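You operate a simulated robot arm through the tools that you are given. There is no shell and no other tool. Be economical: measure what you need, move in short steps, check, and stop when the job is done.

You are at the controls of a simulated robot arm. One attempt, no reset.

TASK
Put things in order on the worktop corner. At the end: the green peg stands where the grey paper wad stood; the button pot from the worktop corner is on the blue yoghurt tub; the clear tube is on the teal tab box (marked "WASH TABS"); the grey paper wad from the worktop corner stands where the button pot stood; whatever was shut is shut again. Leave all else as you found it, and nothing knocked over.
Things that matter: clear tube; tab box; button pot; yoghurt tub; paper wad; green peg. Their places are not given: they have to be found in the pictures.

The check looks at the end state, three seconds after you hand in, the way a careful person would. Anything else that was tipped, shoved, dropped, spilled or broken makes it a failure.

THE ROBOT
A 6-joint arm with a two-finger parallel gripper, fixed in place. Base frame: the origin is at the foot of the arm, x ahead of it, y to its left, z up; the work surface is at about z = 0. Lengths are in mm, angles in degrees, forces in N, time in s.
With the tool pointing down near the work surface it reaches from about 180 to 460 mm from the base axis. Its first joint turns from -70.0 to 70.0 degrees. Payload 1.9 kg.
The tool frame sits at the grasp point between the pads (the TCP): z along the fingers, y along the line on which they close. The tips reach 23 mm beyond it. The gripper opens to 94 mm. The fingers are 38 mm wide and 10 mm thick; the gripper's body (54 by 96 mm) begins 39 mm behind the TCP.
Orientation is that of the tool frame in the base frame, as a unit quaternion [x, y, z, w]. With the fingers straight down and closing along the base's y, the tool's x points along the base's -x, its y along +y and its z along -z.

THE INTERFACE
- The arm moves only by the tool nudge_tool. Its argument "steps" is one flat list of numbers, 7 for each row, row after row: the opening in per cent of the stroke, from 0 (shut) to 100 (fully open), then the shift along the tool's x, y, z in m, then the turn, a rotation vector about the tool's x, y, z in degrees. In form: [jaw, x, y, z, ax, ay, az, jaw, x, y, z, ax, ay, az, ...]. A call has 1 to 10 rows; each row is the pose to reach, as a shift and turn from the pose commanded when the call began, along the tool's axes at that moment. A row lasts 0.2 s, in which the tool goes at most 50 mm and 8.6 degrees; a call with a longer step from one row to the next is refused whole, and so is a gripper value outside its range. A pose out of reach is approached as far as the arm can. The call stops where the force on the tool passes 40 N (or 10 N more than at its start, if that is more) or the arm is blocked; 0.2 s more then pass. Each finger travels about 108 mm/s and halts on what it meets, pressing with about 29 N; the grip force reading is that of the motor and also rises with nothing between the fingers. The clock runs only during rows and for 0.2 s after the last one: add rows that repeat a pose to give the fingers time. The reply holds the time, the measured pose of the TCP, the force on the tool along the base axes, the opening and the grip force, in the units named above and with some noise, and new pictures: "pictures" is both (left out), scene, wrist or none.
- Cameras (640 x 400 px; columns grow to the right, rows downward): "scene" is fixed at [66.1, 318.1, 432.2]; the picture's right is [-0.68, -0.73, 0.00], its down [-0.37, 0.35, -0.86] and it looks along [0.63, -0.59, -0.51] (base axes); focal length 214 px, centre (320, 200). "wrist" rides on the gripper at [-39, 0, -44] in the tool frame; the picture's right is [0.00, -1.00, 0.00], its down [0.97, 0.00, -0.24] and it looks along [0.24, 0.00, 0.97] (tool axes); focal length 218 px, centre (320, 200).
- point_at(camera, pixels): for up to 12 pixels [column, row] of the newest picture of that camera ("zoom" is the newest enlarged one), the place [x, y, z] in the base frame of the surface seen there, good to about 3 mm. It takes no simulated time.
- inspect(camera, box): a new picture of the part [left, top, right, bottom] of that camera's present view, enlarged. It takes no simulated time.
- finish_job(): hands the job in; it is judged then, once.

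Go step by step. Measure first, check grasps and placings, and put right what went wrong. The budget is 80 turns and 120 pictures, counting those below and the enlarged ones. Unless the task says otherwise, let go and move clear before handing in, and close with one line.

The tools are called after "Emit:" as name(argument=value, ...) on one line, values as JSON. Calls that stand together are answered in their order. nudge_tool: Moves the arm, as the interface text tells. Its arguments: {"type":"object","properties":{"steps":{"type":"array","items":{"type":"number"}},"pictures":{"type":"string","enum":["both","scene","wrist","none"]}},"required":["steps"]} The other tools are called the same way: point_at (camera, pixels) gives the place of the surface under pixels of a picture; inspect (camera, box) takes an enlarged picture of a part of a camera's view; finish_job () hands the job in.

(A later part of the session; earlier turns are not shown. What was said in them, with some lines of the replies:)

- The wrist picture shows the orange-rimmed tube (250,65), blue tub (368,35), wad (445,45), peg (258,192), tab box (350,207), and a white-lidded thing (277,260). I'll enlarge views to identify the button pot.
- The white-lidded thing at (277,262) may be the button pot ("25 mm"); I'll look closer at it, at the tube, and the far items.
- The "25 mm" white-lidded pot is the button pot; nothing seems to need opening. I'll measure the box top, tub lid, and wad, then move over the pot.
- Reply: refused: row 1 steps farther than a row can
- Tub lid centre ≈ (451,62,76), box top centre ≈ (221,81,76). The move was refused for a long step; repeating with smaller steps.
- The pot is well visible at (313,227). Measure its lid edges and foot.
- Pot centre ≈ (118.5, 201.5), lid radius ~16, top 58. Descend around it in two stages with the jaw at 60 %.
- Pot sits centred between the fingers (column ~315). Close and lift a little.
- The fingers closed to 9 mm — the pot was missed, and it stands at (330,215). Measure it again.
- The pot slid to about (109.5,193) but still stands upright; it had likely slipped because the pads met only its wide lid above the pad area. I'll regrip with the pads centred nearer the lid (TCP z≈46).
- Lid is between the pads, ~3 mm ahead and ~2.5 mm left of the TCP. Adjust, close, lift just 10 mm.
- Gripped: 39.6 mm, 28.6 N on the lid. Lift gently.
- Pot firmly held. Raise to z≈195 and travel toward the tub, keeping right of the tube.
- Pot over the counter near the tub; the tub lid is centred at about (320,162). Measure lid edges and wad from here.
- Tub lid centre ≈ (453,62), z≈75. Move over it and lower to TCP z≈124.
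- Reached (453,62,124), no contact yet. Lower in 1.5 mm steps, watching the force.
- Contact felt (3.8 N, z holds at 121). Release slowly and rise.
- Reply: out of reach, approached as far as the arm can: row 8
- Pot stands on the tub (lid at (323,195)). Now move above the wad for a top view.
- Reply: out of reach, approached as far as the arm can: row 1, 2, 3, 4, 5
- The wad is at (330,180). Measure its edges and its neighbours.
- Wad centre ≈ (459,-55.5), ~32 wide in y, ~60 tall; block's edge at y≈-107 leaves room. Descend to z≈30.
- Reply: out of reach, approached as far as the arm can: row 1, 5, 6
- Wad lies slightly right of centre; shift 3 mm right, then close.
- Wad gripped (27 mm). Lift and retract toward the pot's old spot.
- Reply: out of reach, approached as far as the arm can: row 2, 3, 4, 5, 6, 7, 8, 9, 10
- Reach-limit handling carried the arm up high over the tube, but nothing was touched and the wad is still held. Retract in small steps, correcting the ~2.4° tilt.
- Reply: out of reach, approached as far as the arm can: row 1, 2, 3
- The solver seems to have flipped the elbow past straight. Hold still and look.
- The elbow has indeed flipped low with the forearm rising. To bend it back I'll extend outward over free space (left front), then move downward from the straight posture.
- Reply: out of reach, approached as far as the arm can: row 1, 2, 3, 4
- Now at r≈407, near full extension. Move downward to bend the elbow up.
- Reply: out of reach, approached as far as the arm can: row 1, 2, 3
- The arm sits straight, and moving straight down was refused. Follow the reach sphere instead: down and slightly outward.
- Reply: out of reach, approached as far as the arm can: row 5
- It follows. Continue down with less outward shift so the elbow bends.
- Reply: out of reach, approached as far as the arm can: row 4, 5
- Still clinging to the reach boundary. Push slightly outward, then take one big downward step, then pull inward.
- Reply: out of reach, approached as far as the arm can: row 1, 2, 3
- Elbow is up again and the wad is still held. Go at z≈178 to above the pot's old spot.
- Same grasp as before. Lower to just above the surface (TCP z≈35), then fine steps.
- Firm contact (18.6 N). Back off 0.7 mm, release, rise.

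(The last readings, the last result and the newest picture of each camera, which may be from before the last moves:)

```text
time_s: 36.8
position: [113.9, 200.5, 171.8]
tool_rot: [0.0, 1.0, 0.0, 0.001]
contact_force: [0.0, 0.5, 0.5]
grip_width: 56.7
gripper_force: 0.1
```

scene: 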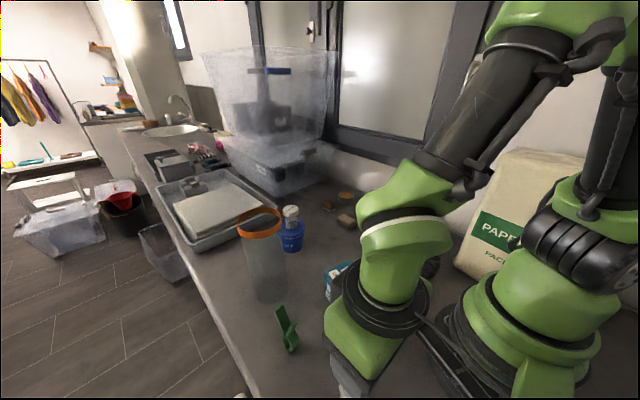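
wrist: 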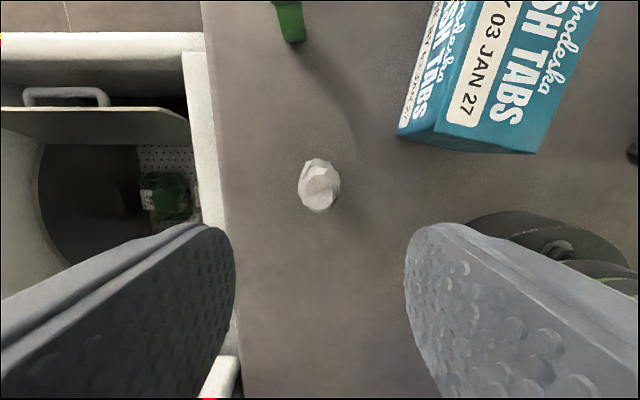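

Wad stands at (319,185). Check its place and go above the peg.

Emit:
point_at(camera="wrist", pixels=[[319, 161], [300, 182], [339, 184], [320, 208], [320, 175]])

Emit:
nudge_tool(steps=[60, -0.02, 0.004, -0.03, 0, 0, 0, 60, -0.045, 0.009, -0.06, 0, 0, 0, 60, -0.07, 0.014, -0.08, 0, 0, 0, 60, -0.091, 0.018, -0.08, 0, 0, 0, 60, -0.091, 0.018, -0.08, 0, 0, 0], pictures="wrist")

Emit:
inspect(camera="wrist", box=[240, 120, 400, 240])

Emit:
inspect(camera="scene", box=[255, 290, 325, 360])

```text
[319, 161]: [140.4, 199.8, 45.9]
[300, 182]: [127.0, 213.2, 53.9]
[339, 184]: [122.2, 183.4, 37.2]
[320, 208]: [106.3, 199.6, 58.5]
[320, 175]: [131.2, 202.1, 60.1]
```

```text
time_s: 38.0
position: [206.3, 219.6, 253.0]
tool_rot: [-0.001, 1.0, 0.0, 0.001]
contact_force: [0.1, -0.2, -0.3]
grip_width: 56.3
gripper_force: 0.0
```

wrist: 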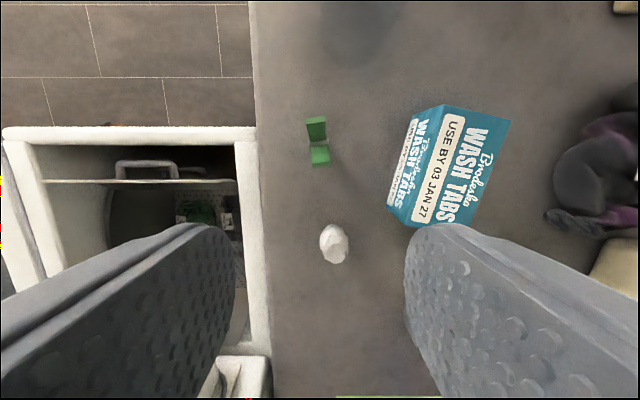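

```text
3.33 times, centred on (320, 180) of wrist
```

zoom: 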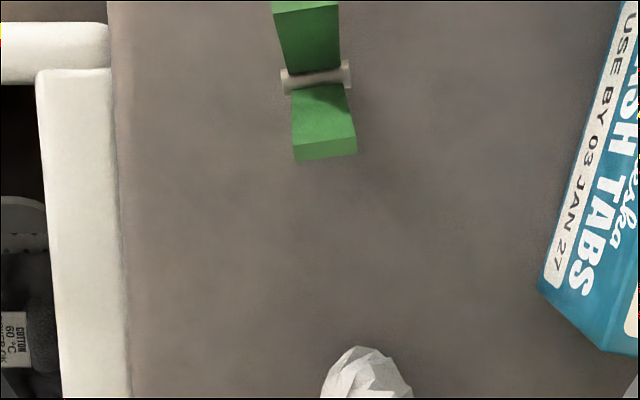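

```text
5.71 times, centred on (290, 325) of scene
```

zoom: 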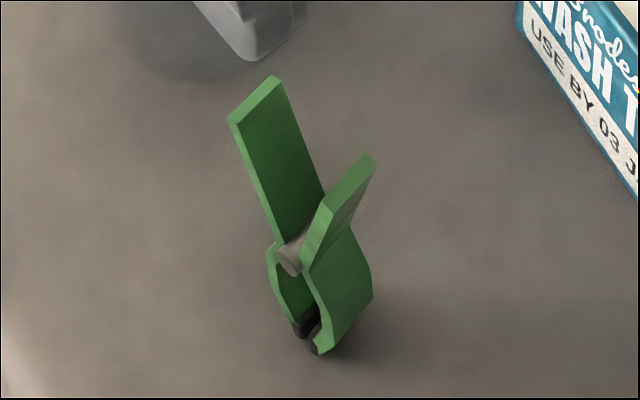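

The peg stands with handles spread along x; its pin runs roughly along y, slightly turned. Measure key points.

Emit:
point_at(camera="wrist", pixels=[[310, 145], [328, 142], [319, 143], [322, 164], [314, 165], [329, 163], [316, 122], [308, 122], [324, 121], [320, 150]])

Emit:
point_at(camera="zoom", pixels=[[290, 258], [255, 95], [245, 130], [355, 180], [330, 215], [318, 345], [365, 290], [350, 330], [275, 260]])

```text
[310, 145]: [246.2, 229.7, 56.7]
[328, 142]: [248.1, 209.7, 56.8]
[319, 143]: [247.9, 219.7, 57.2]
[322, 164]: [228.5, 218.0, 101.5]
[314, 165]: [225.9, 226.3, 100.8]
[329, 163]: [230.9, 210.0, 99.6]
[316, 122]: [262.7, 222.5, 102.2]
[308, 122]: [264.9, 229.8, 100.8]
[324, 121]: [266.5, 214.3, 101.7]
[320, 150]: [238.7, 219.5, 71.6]
```

```text
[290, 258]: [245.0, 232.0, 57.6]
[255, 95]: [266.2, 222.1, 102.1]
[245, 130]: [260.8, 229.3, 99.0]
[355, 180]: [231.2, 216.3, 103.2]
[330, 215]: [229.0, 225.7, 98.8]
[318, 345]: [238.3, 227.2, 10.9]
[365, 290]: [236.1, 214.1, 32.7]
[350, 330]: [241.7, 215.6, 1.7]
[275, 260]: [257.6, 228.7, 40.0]
```

Peg: top 102, pin at z≈57, centre ≈ (247,220), turned about 8°. Grip the handles above the pin: descend to (242,220,87) with the tool turned 8°.

Emit:
nudge_tool(steps=[60, -0.018, 0, 0.02, 0, 0, -4, 60, -0.036, 0.0005, 0.05, 0, 0, -8, 60, -0.036, 0.0005, 0.09, 0, 0, -8, 60, -0.036, 0.0005, 0.12, 0, 0, -8, 60, -0.036, 0.0005, 0.145, 0, 0, -8, 60, -0.036, 0.0005, 0.166, 0, 0, -8, 60, -0.036, 0.0005, 0.166, 0, 0, -8])

```text
time_s: 39.6
position: [241.5, 220.9, 85.6]
tool_rot: [-0.07, 0.998, 0.0, 0.0]
contact_force: [0.1, -0.2, -0.6]
grip_width: 56.5
gripper_force: 0.0
```

scene: 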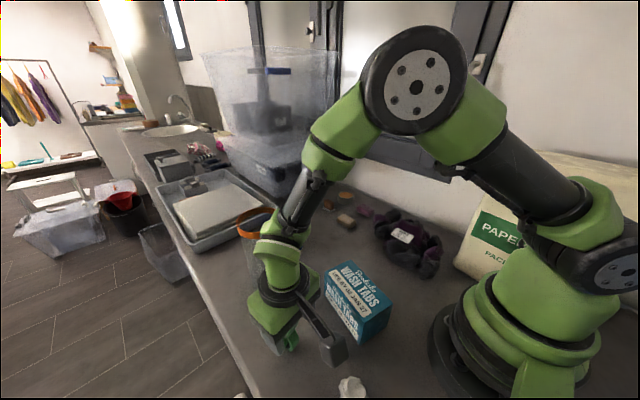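
wrist: 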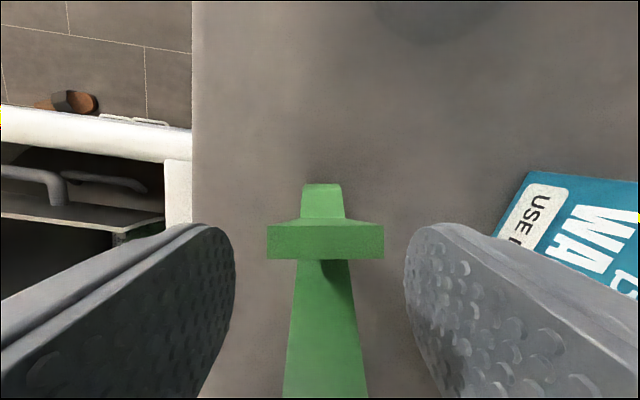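

Peg is squared and centred (column ~325). Close and lift a little.

Emit:
nudge_tool(steps=[40, 0, -0.0005, 0, 0, 0, 0, 20, 0, -0.0005, 0, 0, 0, 0, 5, 0, -0.0005, 0, 0, 0, 0, 5, 0, -0.0005, 0, 0, 0, 0, 5, 0, -0.0005, 0, 0, 0, 0, 5, 0, -0.0005, -0.01, 0, 0, 0, 5, 0, -0.0005, -0.03, 0, 0, 0], pictures="both")

```text
time_s: 41.2
position: [240.7, 219.1, 115.3]
tool_rot: [-0.069, 0.998, 0.0, 0.001]
contact_force: [-0.1, -0.1, 0.1]
grip_width: 16.2
gripper_force: 15.6
```

scene: 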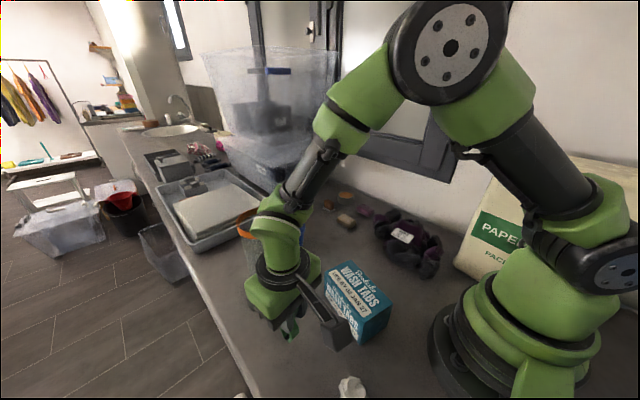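
wrist: 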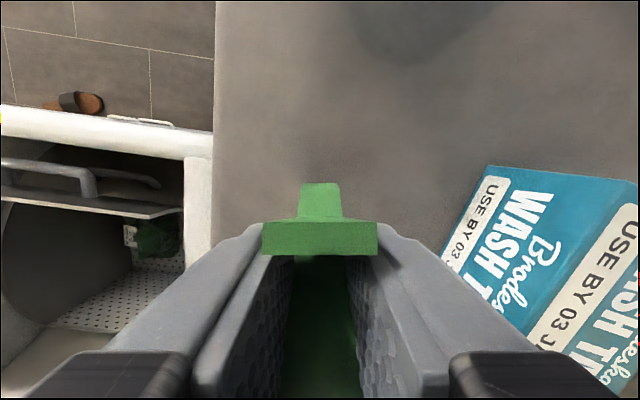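

Peg held by its handles (16 mm). Tighten, lift to z≈188 and carry round past the box, staying clear of the tube.

Emit:
nudge_tool(steps=[0, 0, 0, -0.037, 0, 0, 0, 0, 0, 0, -0.073, 0, 0, 0, 0, -0.0058, -0.043, -0.073, 0, 0, 0, 0, -0.0115, -0.086, -0.073, 0, 0, 0, 0, -0.0173, -0.129, -0.073, 0, 0, 0, 0, -0.023, -0.172, -0.073, 0, 0, 0, 0, -0.0288, -0.2155, -0.073, 0, 0, 0, 0, -0.0445, -0.248, -0.073, 0, 0, 0, 0, -0.06, -0.2805, -0.073, 0, 0, 0])

```text
time_s: 43.2
position: [341.9, -54.6, 190.1]
tool_rot: [-0.07, 0.998, 0.0, 0.0]
contact_force: [-0.7, 0.0, -0.1]
grip_width: 16.5
gripper_force: 16.1
```

scene: 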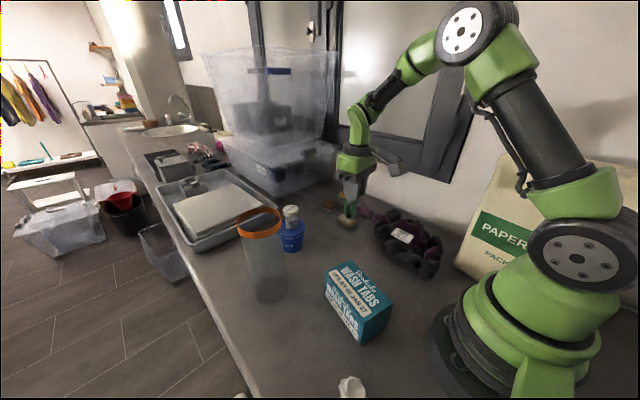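
wrist: 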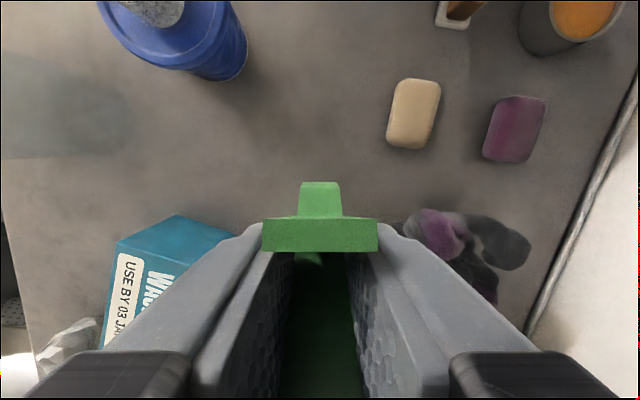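

Peg still firm. Approach the wad's old spot while descending to z≈130.

Emit:
nudge_tool(steps=[0, -0.022, -0.0032, 0.015, 0, 0, 0, 0, -0.044, -0.0064, 0.03, 0, 0, 0, 0, -0.066, -0.0096, 0.045, 0, 0, 0, 0, -0.088, -0.0128, 0.055, 0, 0, 0, 0, -0.103, -0.015, 0.065, 0, 0, 0, 0, -0.11, -0.0165, 0.075, 0, 0, 0, 0, -0.11, -0.0165, 0.09, 0, 0, 0, 0, -0.11, -0.0165, 0.09, 0, 0, 0])

```text
time_s: 45.0
position: [451.9, -52.2, 99.0]
tool_rot: [-0.07, 0.998, 0.001, 0.001]
contact_force: [-1.2, -0.2, -0.1]
grip_width: 16.6
gripper_force: 15.7
```

scene: 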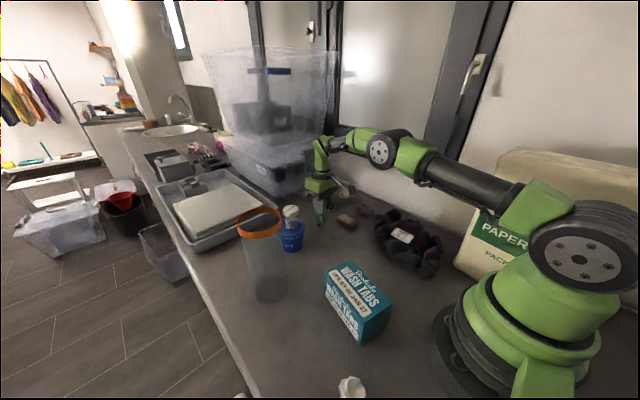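
wrist: 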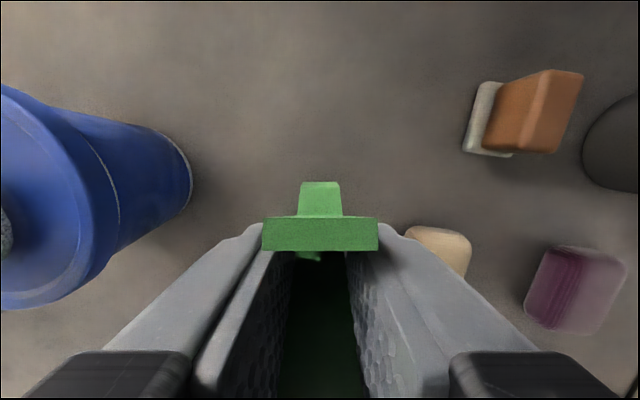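

Good, no reach warning. Shift a few mm right and lower to z≈88.

Emit:
nudge_tool(steps=[0, -0.001, -0.0037, 0.004, 0, 0, 0, 0, -0.001, -0.0037, 0.009, 0, 0, 0, 0, -0.001, -0.0037, 0.0115, 0, 0, 0, 0, -0.001, -0.0037, 0.0115, 0, 0, 0], pictures="none")

Emit:
inspect(camera="scene", box=[280, 170, 380, 250])

```text
time_s: 46.0
position: [453.9, -54.3, 88.2]
tool_rot: [-0.07, 0.998, 0.0, 0.001]
contact_force: [-0.3, 0.1, -0.6]
grip_width: 16.4
gripper_force: 15.5
```

```text
5.00 times, centred on (330, 210) of scene
```

zoom: 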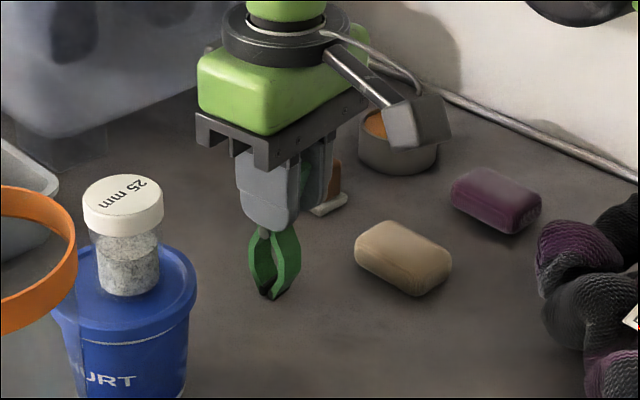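

Peg upright just above the surface. Lower in tiny steps until contact.

Emit:
nudge_tool(steps=[0, 0, -0.001, 0.001, 0, 0, 0, 0, 0, -0.001, 0.0018, 0, 0, 0, 0, 0, -0.001, 0.0018, 0, 0, 0], pictures="none")

```text
time_s: 46.8
position: [453.2, -53.6, 85.8]
tool_rot: [-0.07, 0.998, 0.0, 0.001]
contact_force: [0.3, 0.5, -0.5]
grip_width: 16.5
gripper_force: 16.2
```

Emit:
nudge_tool(steps=[0, 0, 0, 0.0005, 0, 0, 0, 0, 0, 0, 0.001, 0, 0, 0, 0, 0, 0, 0.001, 0, 0, 0], pictures="none")

```text
time_s: 47.6
position: [452.7, -54.9, 86.2]
tool_rot: [-0.069, 0.998, 0.0, 0.001]
contact_force: [-1.0, 1.3, 1.6]
grip_width: 16.4
gripper_force: 15.9
```

Emit:
nudge_tool(steps=[0, 0, 0, 0.0005, 0, 0, 0, 0, 0, 0, 0.0007, 0, 0, 0], pictures="none")

```text
time_s: 48.2
position: [453.9, -55.0, 86.4]
tool_rot: [-0.069, 0.998, 0.0, 0.003]
contact_force: [-1.3, -0.1, 14.9]
grip_width: 16.7
gripper_force: 16.2
```

Contact (15 N). Back off 0.6 mm, open gradually and rise to z≈140.

Emit:
nudge_tool(steps=[0, 0, 0, -0.0006, 0, 0, 0, 17, 0, 0, -0.0006, 0, 0, 0, 20, 0, 0, -0.0006, 0, 0, 0, 30, 0, 0, -0.0006, 0, 0, 0, 50, 0, 0, -0.0006, 0, 0, 0, 50, 0, 0, -0.015, 0, 0, 0, 50, 0, 0, -0.035, 0, 0, 0, 50, 0.005, 0, -0.05, 0, 0, 0])

```text
time_s: 50.0
position: [448.4, -57.0, 133.8]
tool_rot: [-0.07, 0.998, 0.0, 0.001]
contact_force: [0.1, -0.8, 0.5]
grip_width: 47.2
gripper_force: 0.0
```

scene: 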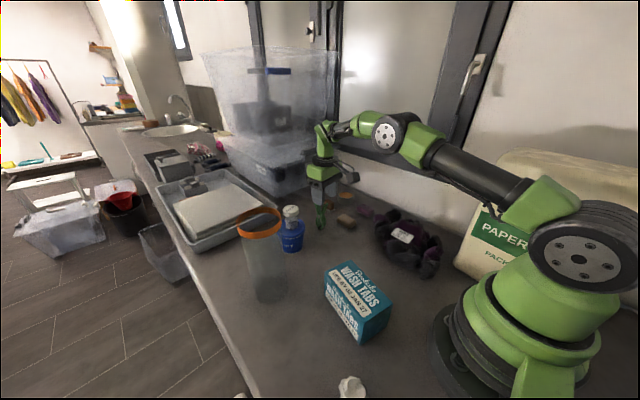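
wrist: 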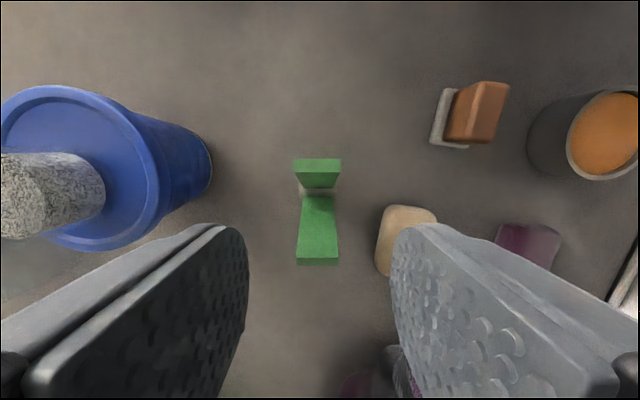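

Peg stands where the wad was. Now retract inward first, then rise and swing over to the tube, squaring the tool.

Emit:
nudge_tool(steps=[50, 0.0347, 0.0049, -0.008, 0, 0, 0, 60, 0.0736, 0.0154, -0.025, 0, 0, 0, 70, 0.1061, 0.0351, -0.055, 0, 0, 0, 80, 0.1274, 0.0634, -0.085, 0, 0, 0, 90, 0.1275, 0.0987, -0.11, 0, 0, 0, 100, 0.1212, 0.1433, -0.126, 0, 0, 0, 100, 0.1101, 0.1871, -0.126, 0, 0, 0, 100, 0.0946, 0.2253, -0.126, 0, 0, 4, 100, 0.0837, 0.252, -0.126, 0, 0, 8])

```text
time_s: 52.0
position: [329.4, 179.7, 260.1]
tool_rot: [0.001, 1.0, 0.0, 0.001]
contact_force: [-0.2, 0.0, 0.3]
grip_width: 93.9
gripper_force: 0.0
```

scene: 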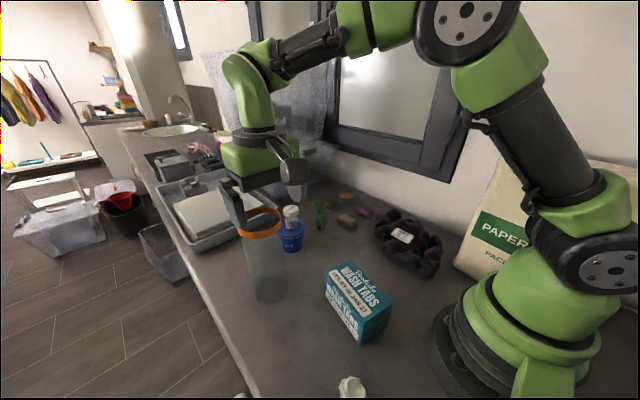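
wrist: 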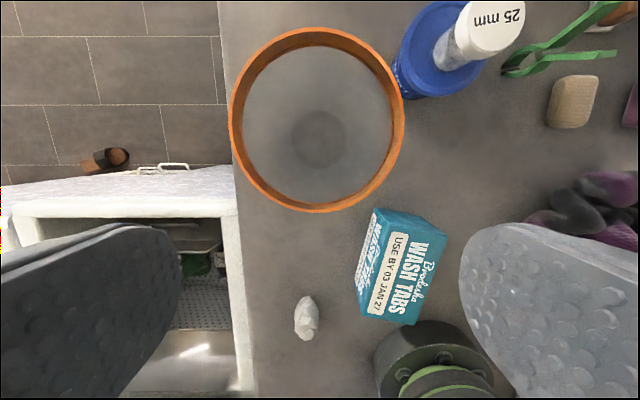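

Tube seen from above; rim centre ≈ (317,120). Measure rim and bottom.

Emit:
point_at(camera="wrist", pixels=[[317, 32], [317, 206], [233, 118], [400, 118], [240, 130], [398, 105], [316, 138], [376, 210], [447, 234], [425, 325], [357, 310], [404, 265]])

Emit:
inspect(camera="scene", box=[215, 190, 395, 350])

```text
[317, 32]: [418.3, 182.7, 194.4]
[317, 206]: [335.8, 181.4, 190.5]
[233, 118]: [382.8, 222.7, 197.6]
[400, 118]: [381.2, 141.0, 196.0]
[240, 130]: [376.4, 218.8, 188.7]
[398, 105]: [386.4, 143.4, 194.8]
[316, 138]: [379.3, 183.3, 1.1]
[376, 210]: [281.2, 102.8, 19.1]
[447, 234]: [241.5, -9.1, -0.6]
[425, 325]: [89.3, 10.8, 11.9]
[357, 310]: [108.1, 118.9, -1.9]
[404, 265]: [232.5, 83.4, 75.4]
```

```text
2.50 times, centred on (305, 270) of scene
```

zoom: 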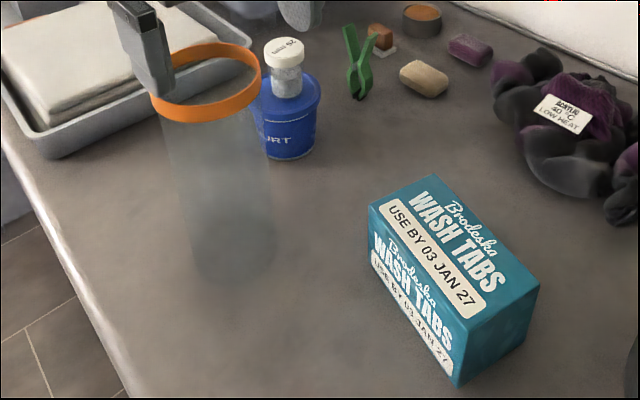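

Rim centre ≈ (378,182), Ø82, top 197. Measure the box top corners from this zoom.

Emit:
point_at(camera="zoom", pixels=[[434, 178], [373, 207], [535, 285], [468, 320], [450, 245], [205, 125], [215, 100]])

Emit:
nudge_tool(steps=[100, -0.025, 0.001, 0, 0, 0, 0, 100, -0.0485, 0.002, 0, 0, 0, 0, 100, -0.0485, 0.002, 0.02, 0, 0, 0, 100, -0.0485, 0.002, 0.02, 0, 0, 0], pictures="wrist")

```text
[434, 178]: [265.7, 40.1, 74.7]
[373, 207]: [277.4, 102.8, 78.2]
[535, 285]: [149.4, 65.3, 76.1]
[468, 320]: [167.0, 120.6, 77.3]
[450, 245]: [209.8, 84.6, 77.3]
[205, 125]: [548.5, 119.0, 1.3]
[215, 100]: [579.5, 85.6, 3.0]
```

```text
time_s: 53.0
position: [376.9, 181.4, 240.1]
tool_rot: [0.0, 1.0, 0.0, 0.0]
contact_force: [-0.5, -0.6, 0.7]
grip_width: 94.0
gripper_force: 0.1
```

wrist: 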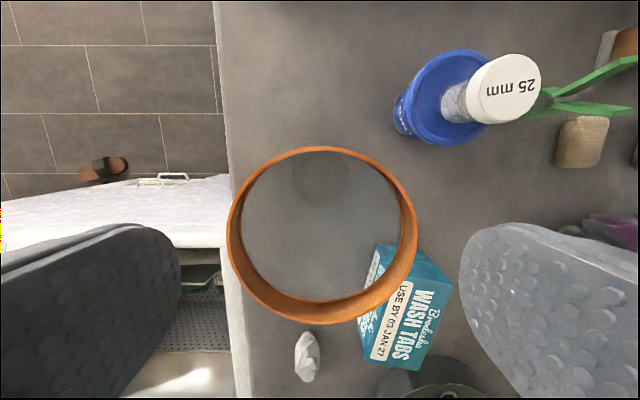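

Fingers straddle the rim evenly (rim columns 228–417). Lower to TCP z≈184 so the pads sit on the rim.

Emit:
nudge_tool(steps=[100, -0.001, 0, 0.012, 0, 0, 0, 100, -0.001, 0, 0.024, 0, 0, 0, 100, -0.001, 0, 0.036, 0, 0, 0, 100, -0.001, 0, 0.048, 0, 0, 0, 100, -0.001, 0, 0.056, 0, 0, 0, 100, -0.001, 0, 0.056, 0, 0, 0])

```text
time_s: 54.4
position: [378.7, 183.2, 184.2]
tool_rot: [0.0, 1.0, 0.001, 0.001]
contact_force: [0.0, 0.1, -0.1]
grip_width: 93.8
gripper_force: 0.0
```

scene: 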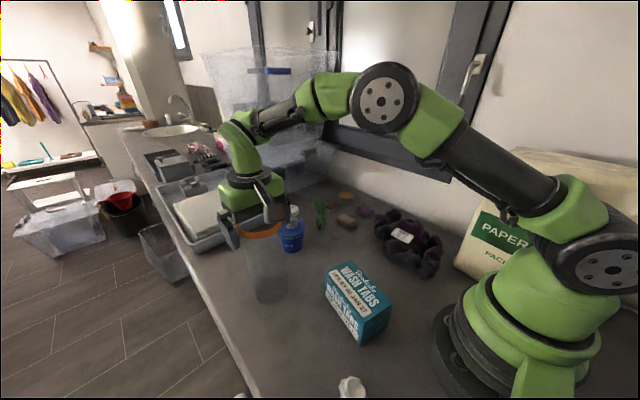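
wrist: 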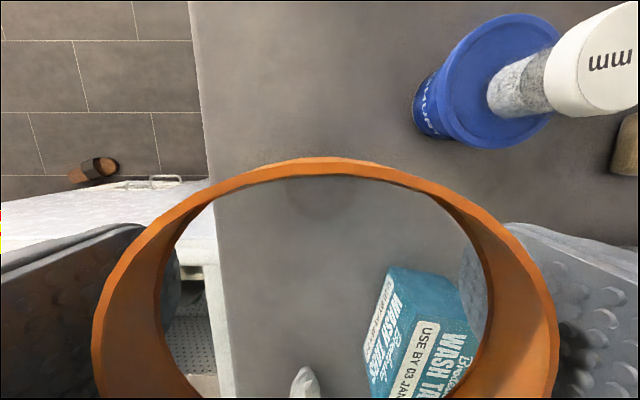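

Both fingers beside the rim. Close, check width.

Emit:
nudge_tool(steps=[92, 0, 0, 0, 0, 0, 0, 86, 0, 0, 0, 0, 0, 0, 80, 0, 0, 0, 0, 0, 0, 78, 0, 0, 0, 0, 0, 0, 78, 0, 0, 0, 0, 0, 0], pictures="wrist")

```text
time_s: 55.6
position: [378.8, 183.5, 185.8]
tool_rot: [0.001, 1.0, -0.001, 0.001]
contact_force: [-0.3, 0.4, -0.4]
grip_width: 73.6
gripper_force: 0.0
```

wrist: 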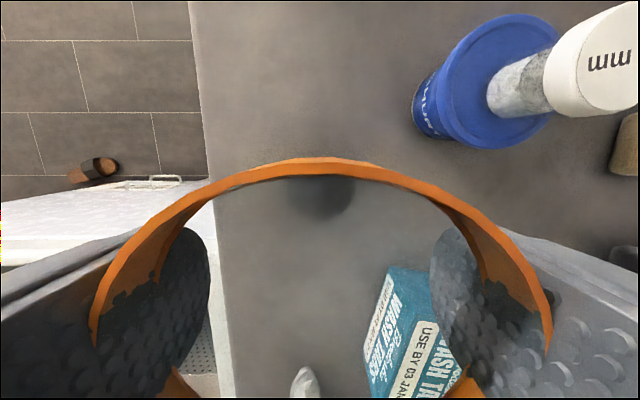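

The fingers pass the visual rim with no force at 73.6 mm; the solid body must be narrower. Keep closing.

Emit:
nudge_tool(steps=[74, 0, 0, 0, 0, 0, 0, 70, 0, 0, 0, 0, 0, 0, 66, 0, 0, 0, 0, 0, 0, 66, 0, 0, 0, 0, 0, 0], pictures="wrist")

```text
time_s: 56.6
position: [379.1, 183.8, 184.2]
tool_rot: [0.0, 1.0, 0.0, 0.002]
contact_force: [-0.3, -0.8, 0.7]
grip_width: 73.3
gripper_force: 29.0
```

wrist: 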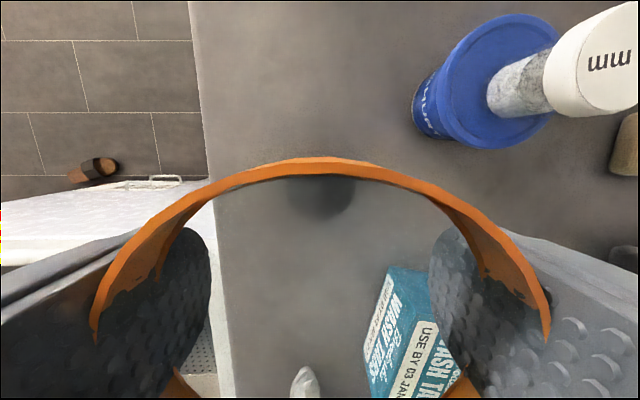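

Firm at 73.3 mm, 29 N. Lift 15 mm and check.

Emit:
nudge_tool(steps=[66, 0, 0, -0.005, 0, 0, 0, 66, 0, 0, -0.015, 0, 0, 0, 66, 0, 0, -0.015, 0, 0, 0])

Emit:
inspect(camera="scene", box=[200, 160, 360, 320])

```text
time_s: 57.4
position: [379.4, 183.2, 199.8]
tool_rot: [0.0, 1.0, 0.0, 0.001]
contact_force: [-1.1, -1.3, -1.5]
grip_width: 73.0
gripper_force: 29.1
```

scene: 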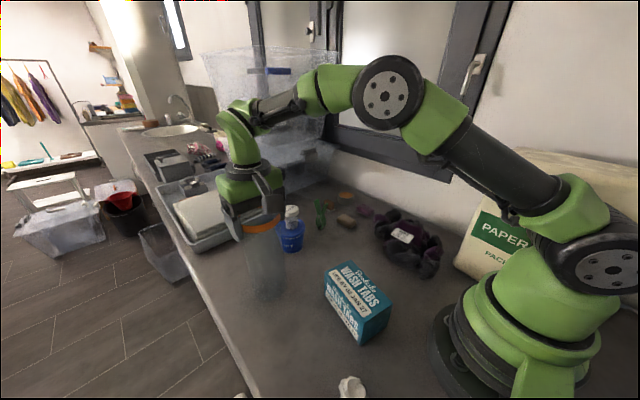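
wrist: 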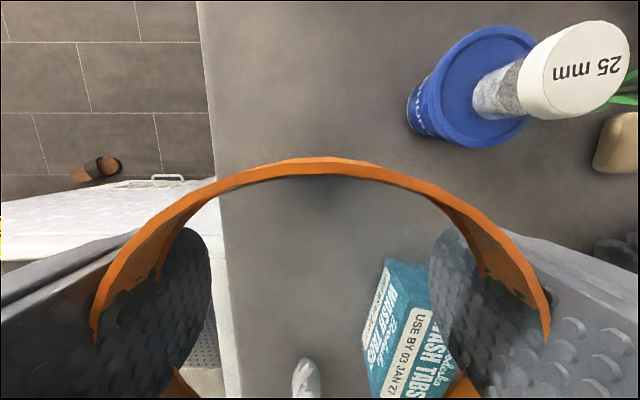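

```text
2.50 times, centred on (280, 240) of scene
```

zoom: 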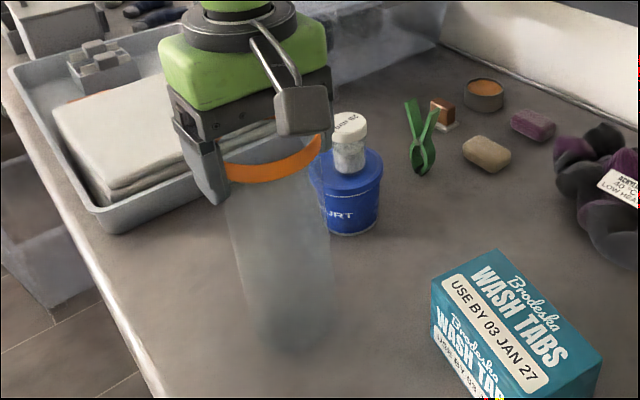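

Tube lifts cleanly and stays vertical. Raise to z≈287 while drawing in, then move over the box centre (217,82).

Emit:
nudge_tool(steps=[66, 0.006, -0.003, -0.03, 0, 0, 0, 66, 0.012, -0.006, -0.06, 0, 0, 0, 66, 0.02, -0.011, -0.087, 0, 0, 0, 66, 0.046, -0.027, -0.087, 0, 0, 0, 66, 0.074, -0.045, -0.087, 0, 0, 0, 66, 0.102, -0.063, -0.087, 0, 0, 0, 66, 0.13, -0.081, -0.087, 0, 0, 0, 66, 0.151, -0.094, -0.087, 0, 0, 0, 66, 0.162, -0.101, -0.087, 0, 0, 0, 66, 0.162, -0.101, -0.087, 0, 0, 0])

Emit:
inspect(camera="scene", box=[240, 180, 440, 380])

```text
time_s: 59.6
position: [218.4, 82.0, 287.3]
tool_rot: [0.0, 1.0, 0.0, 0.0]
contact_force: [0.6, -0.2, -1.0]
grip_width: 72.8
gripper_force: 29.4
```

scene: 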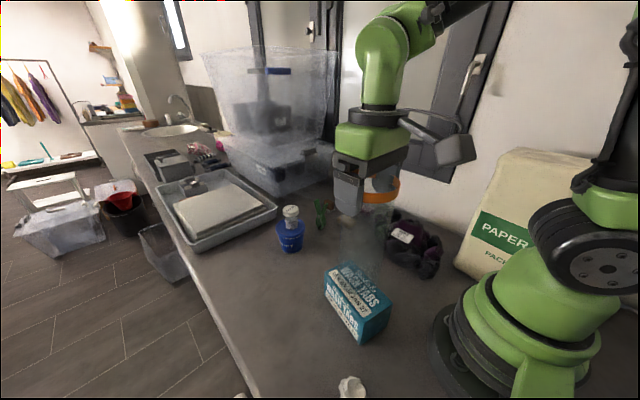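
wrist: 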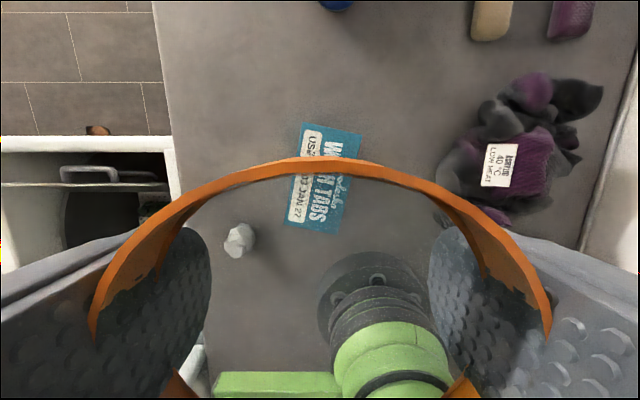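

```text
2.00 times, centred on (340, 280) of scene
```

zoom: 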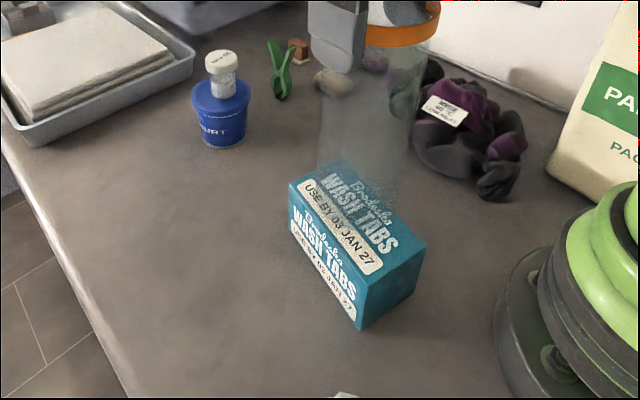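

Box centre re-estimated ≈ (218,80). Lower to z≈263 with a 1.5 mm shift, then feel for contact.

Emit:
nudge_tool(steps=[66, 0, -0.0015, 0.01, 0, 0, 0, 66, 0, -0.0015, 0.018, 0, 0, 0, 66, 0, -0.0015, 0.023, 0, 0, 0, 66, 0, -0.0015, 0.023, 0, 0, 0], pictures="none")

Emit:
inspect(camera="scene", box=[300, 200, 440, 350])

Emit:
nudge_tool(steps=[66, 0, 0, 0.001, 0, 0, 0, 66, 0, 0, 0.0015, 0, 0, 0], pictures="none")

```text
time_s: 60.6
position: [217.2, 82.6, 263.3]
tool_rot: [0.0, 1.0, 0.0, 0.001]
contact_force: [1.3, -0.5, -1.0]
grip_width: 72.7
gripper_force: 29.0
```

```text
2.67 times, centred on (370, 275) of scene
```

zoom: 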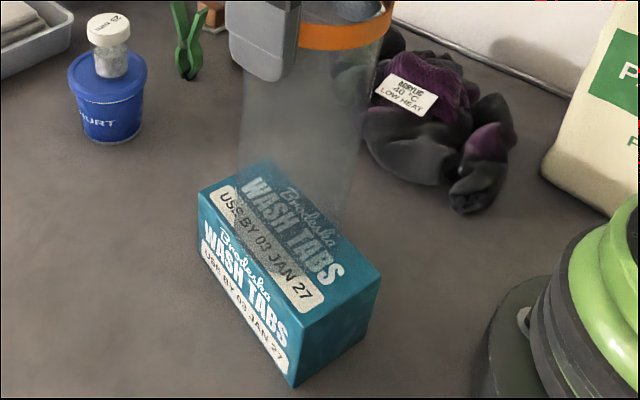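

```text
time_s: 61.2
position: [217.1, 81.9, 261.6]
tool_rot: [0.0, 1.0, 0.0, 0.0]
contact_force: [-0.3, 0.1, -1.0]
grip_width: 72.8
gripper_force: 29.0
```

Emit:
nudge_tool(steps=[66, 0, 0, 0.0007, 0, 0, 0, 66, 0, 0, 0.001, 0, 0, 0], pictures="none")

Emit:
nudge_tool(steps=[66, 0, 0, 0.0005, 0, 0, 0, 66, 0, 0, 0.0008, 0, 0, 0], pictures="none")

```text
time_s: 61.8
position: [217.1, 80.7, 261.3]
tool_rot: [0.001, 1.0, 0.0, 0.001]
contact_force: [0.3, 0.1, -0.7]
grip_width: 72.7
gripper_force: 28.7
```

```text
time_s: 62.4
position: [217.0, 81.1, 260.0]
tool_rot: [0.0, 1.0, 0.0, 0.001]
contact_force: [-0.2, 0.3, 0.9]
grip_width: 72.7
gripper_force: 28.7
```

Emit:
nudge_tool(steps=[66, 0, 0, 0.0005, 0, 0, 0, 66, 0, 0, 0.0008, 0, 0, 0], pictures="none")

```text
time_s: 63.0
position: [217.5, 81.6, 259.6]
tool_rot: [-0.001, 1.0, 0.001, 0.002]
contact_force: [-1.8, -2.9, 24.7]
grip_width: 73.0
gripper_force: 29.4
```

Contact (24.7 N). Back off 0.8 mm, open gradually, and rise.

Emit:
nudge_tool(steps=[66, 0, 0, -0.0008, 0, 0, 0, 77, 0, 0, -0.0008, 0, 0, 0, 80, 0, 0, -0.0008, 0, 0, 0, 90, 0, 0, -0.0008, 0, 0, 0, 100, 0, 0, -0.0008, 0, 0, 0, 100, 0, 0, -0.0008, 0, 0, 0, 100, 0, 0, -0.02, 0, 0, 0, 100, 0, 0, -0.045, 0, 0, 0, 100, 0, 0, -0.065, 0, 0, 0])

```text
time_s: 65.0
position: [216.4, 81.5, 326.1]
tool_rot: [0.0, 1.0, 0.001, 0.001]
contact_force: [0.5, -0.9, -0.2]
grip_width: 93.8
gripper_force: 0.0
```

scene: 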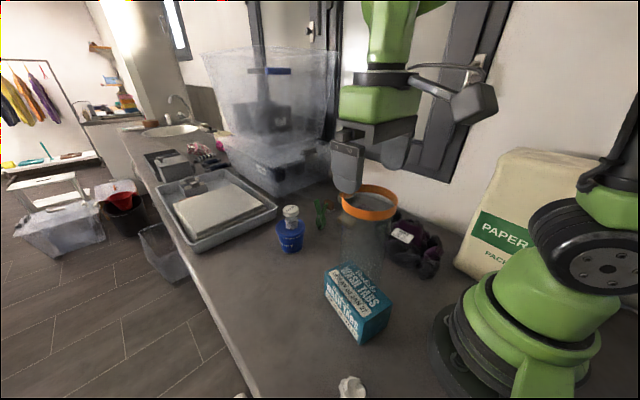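
wrist: 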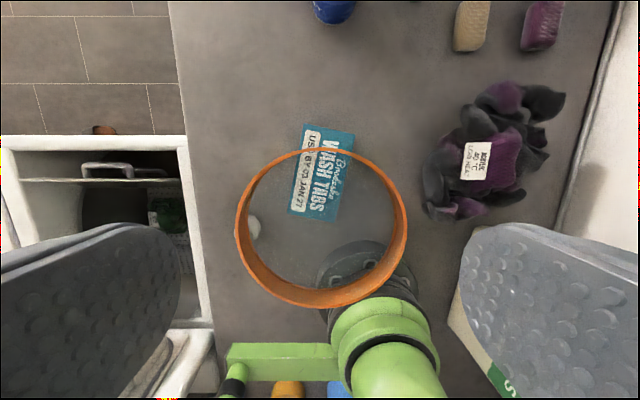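

Tube stands on the box. Move clear up to near the start pose and check everything.

Emit:
nudge_tool(steps=[100, 0, 0, -0.025, 0, 0, 0, 100, -0.03, 0.02, -0.026, 0, 0, 0, 100, -0.06, 0.043, -0.026, 0, 0, 0, 100, -0.06, 0.043, -0.026, 0, 0, 0])

Emit:
inspect(camera="scene", box=[230, 170, 430, 350])

Emit:
inspect(camera="scene", box=[260, 180, 380, 260])

```text
time_s: 66.0
position: [277.3, 124.3, 351.3]
tool_rot: [0.0, 1.0, 0.0, 0.001]
contact_force: [-0.3, -0.1, -0.1]
grip_width: 93.9
gripper_force: 0.2
```

scene: 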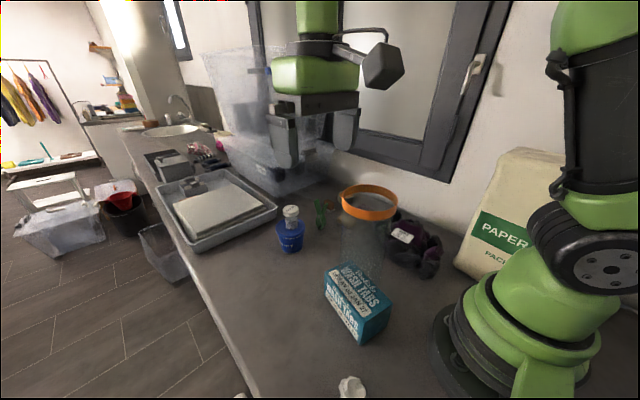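
wrist: 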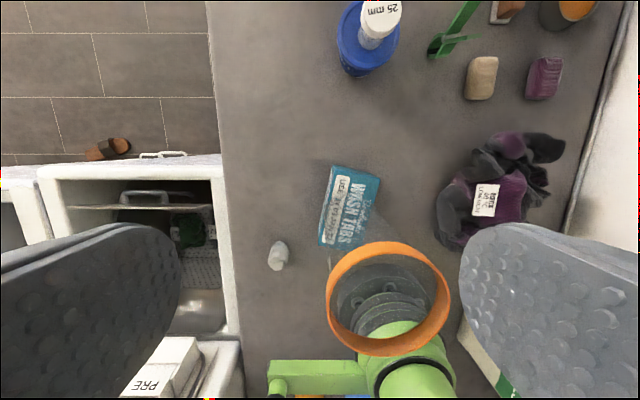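

```text
2.22 times, centred on (330, 260) of scene
```

zoom: 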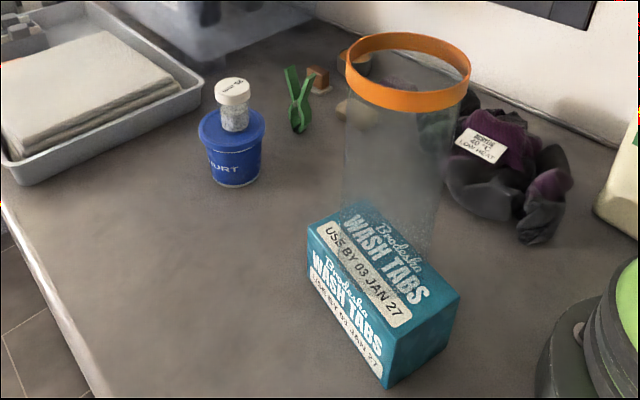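

```text
5.00 times, centred on (320, 220) of scene
```

zoom: 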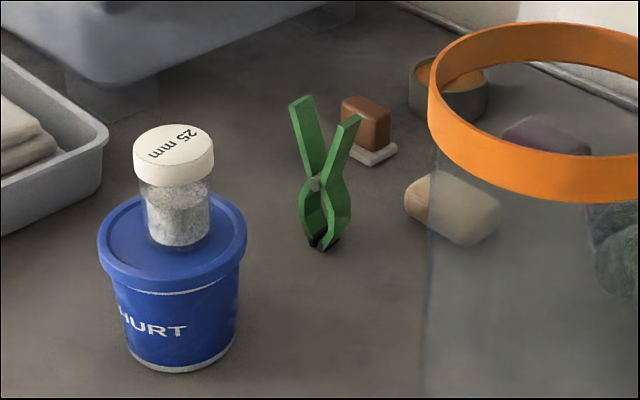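

All items stand as asked, with the rest unchanged and the arm clear: the pot is on the tub, the peg on the wad's spot, the tube on the box and the wad on the pot's spot. I'm handing in now.

Emit:
finish_job()

```text
The job is handed in.
```

The job is handed in. In the last pictures the button pot stood on the yoghurt tub, the clear tube on the tab box, the green peg where the wad stood, and the paper wad within a few mm of where the pot stood. I saw nothing tipped or out of place, and nothing needed opening.
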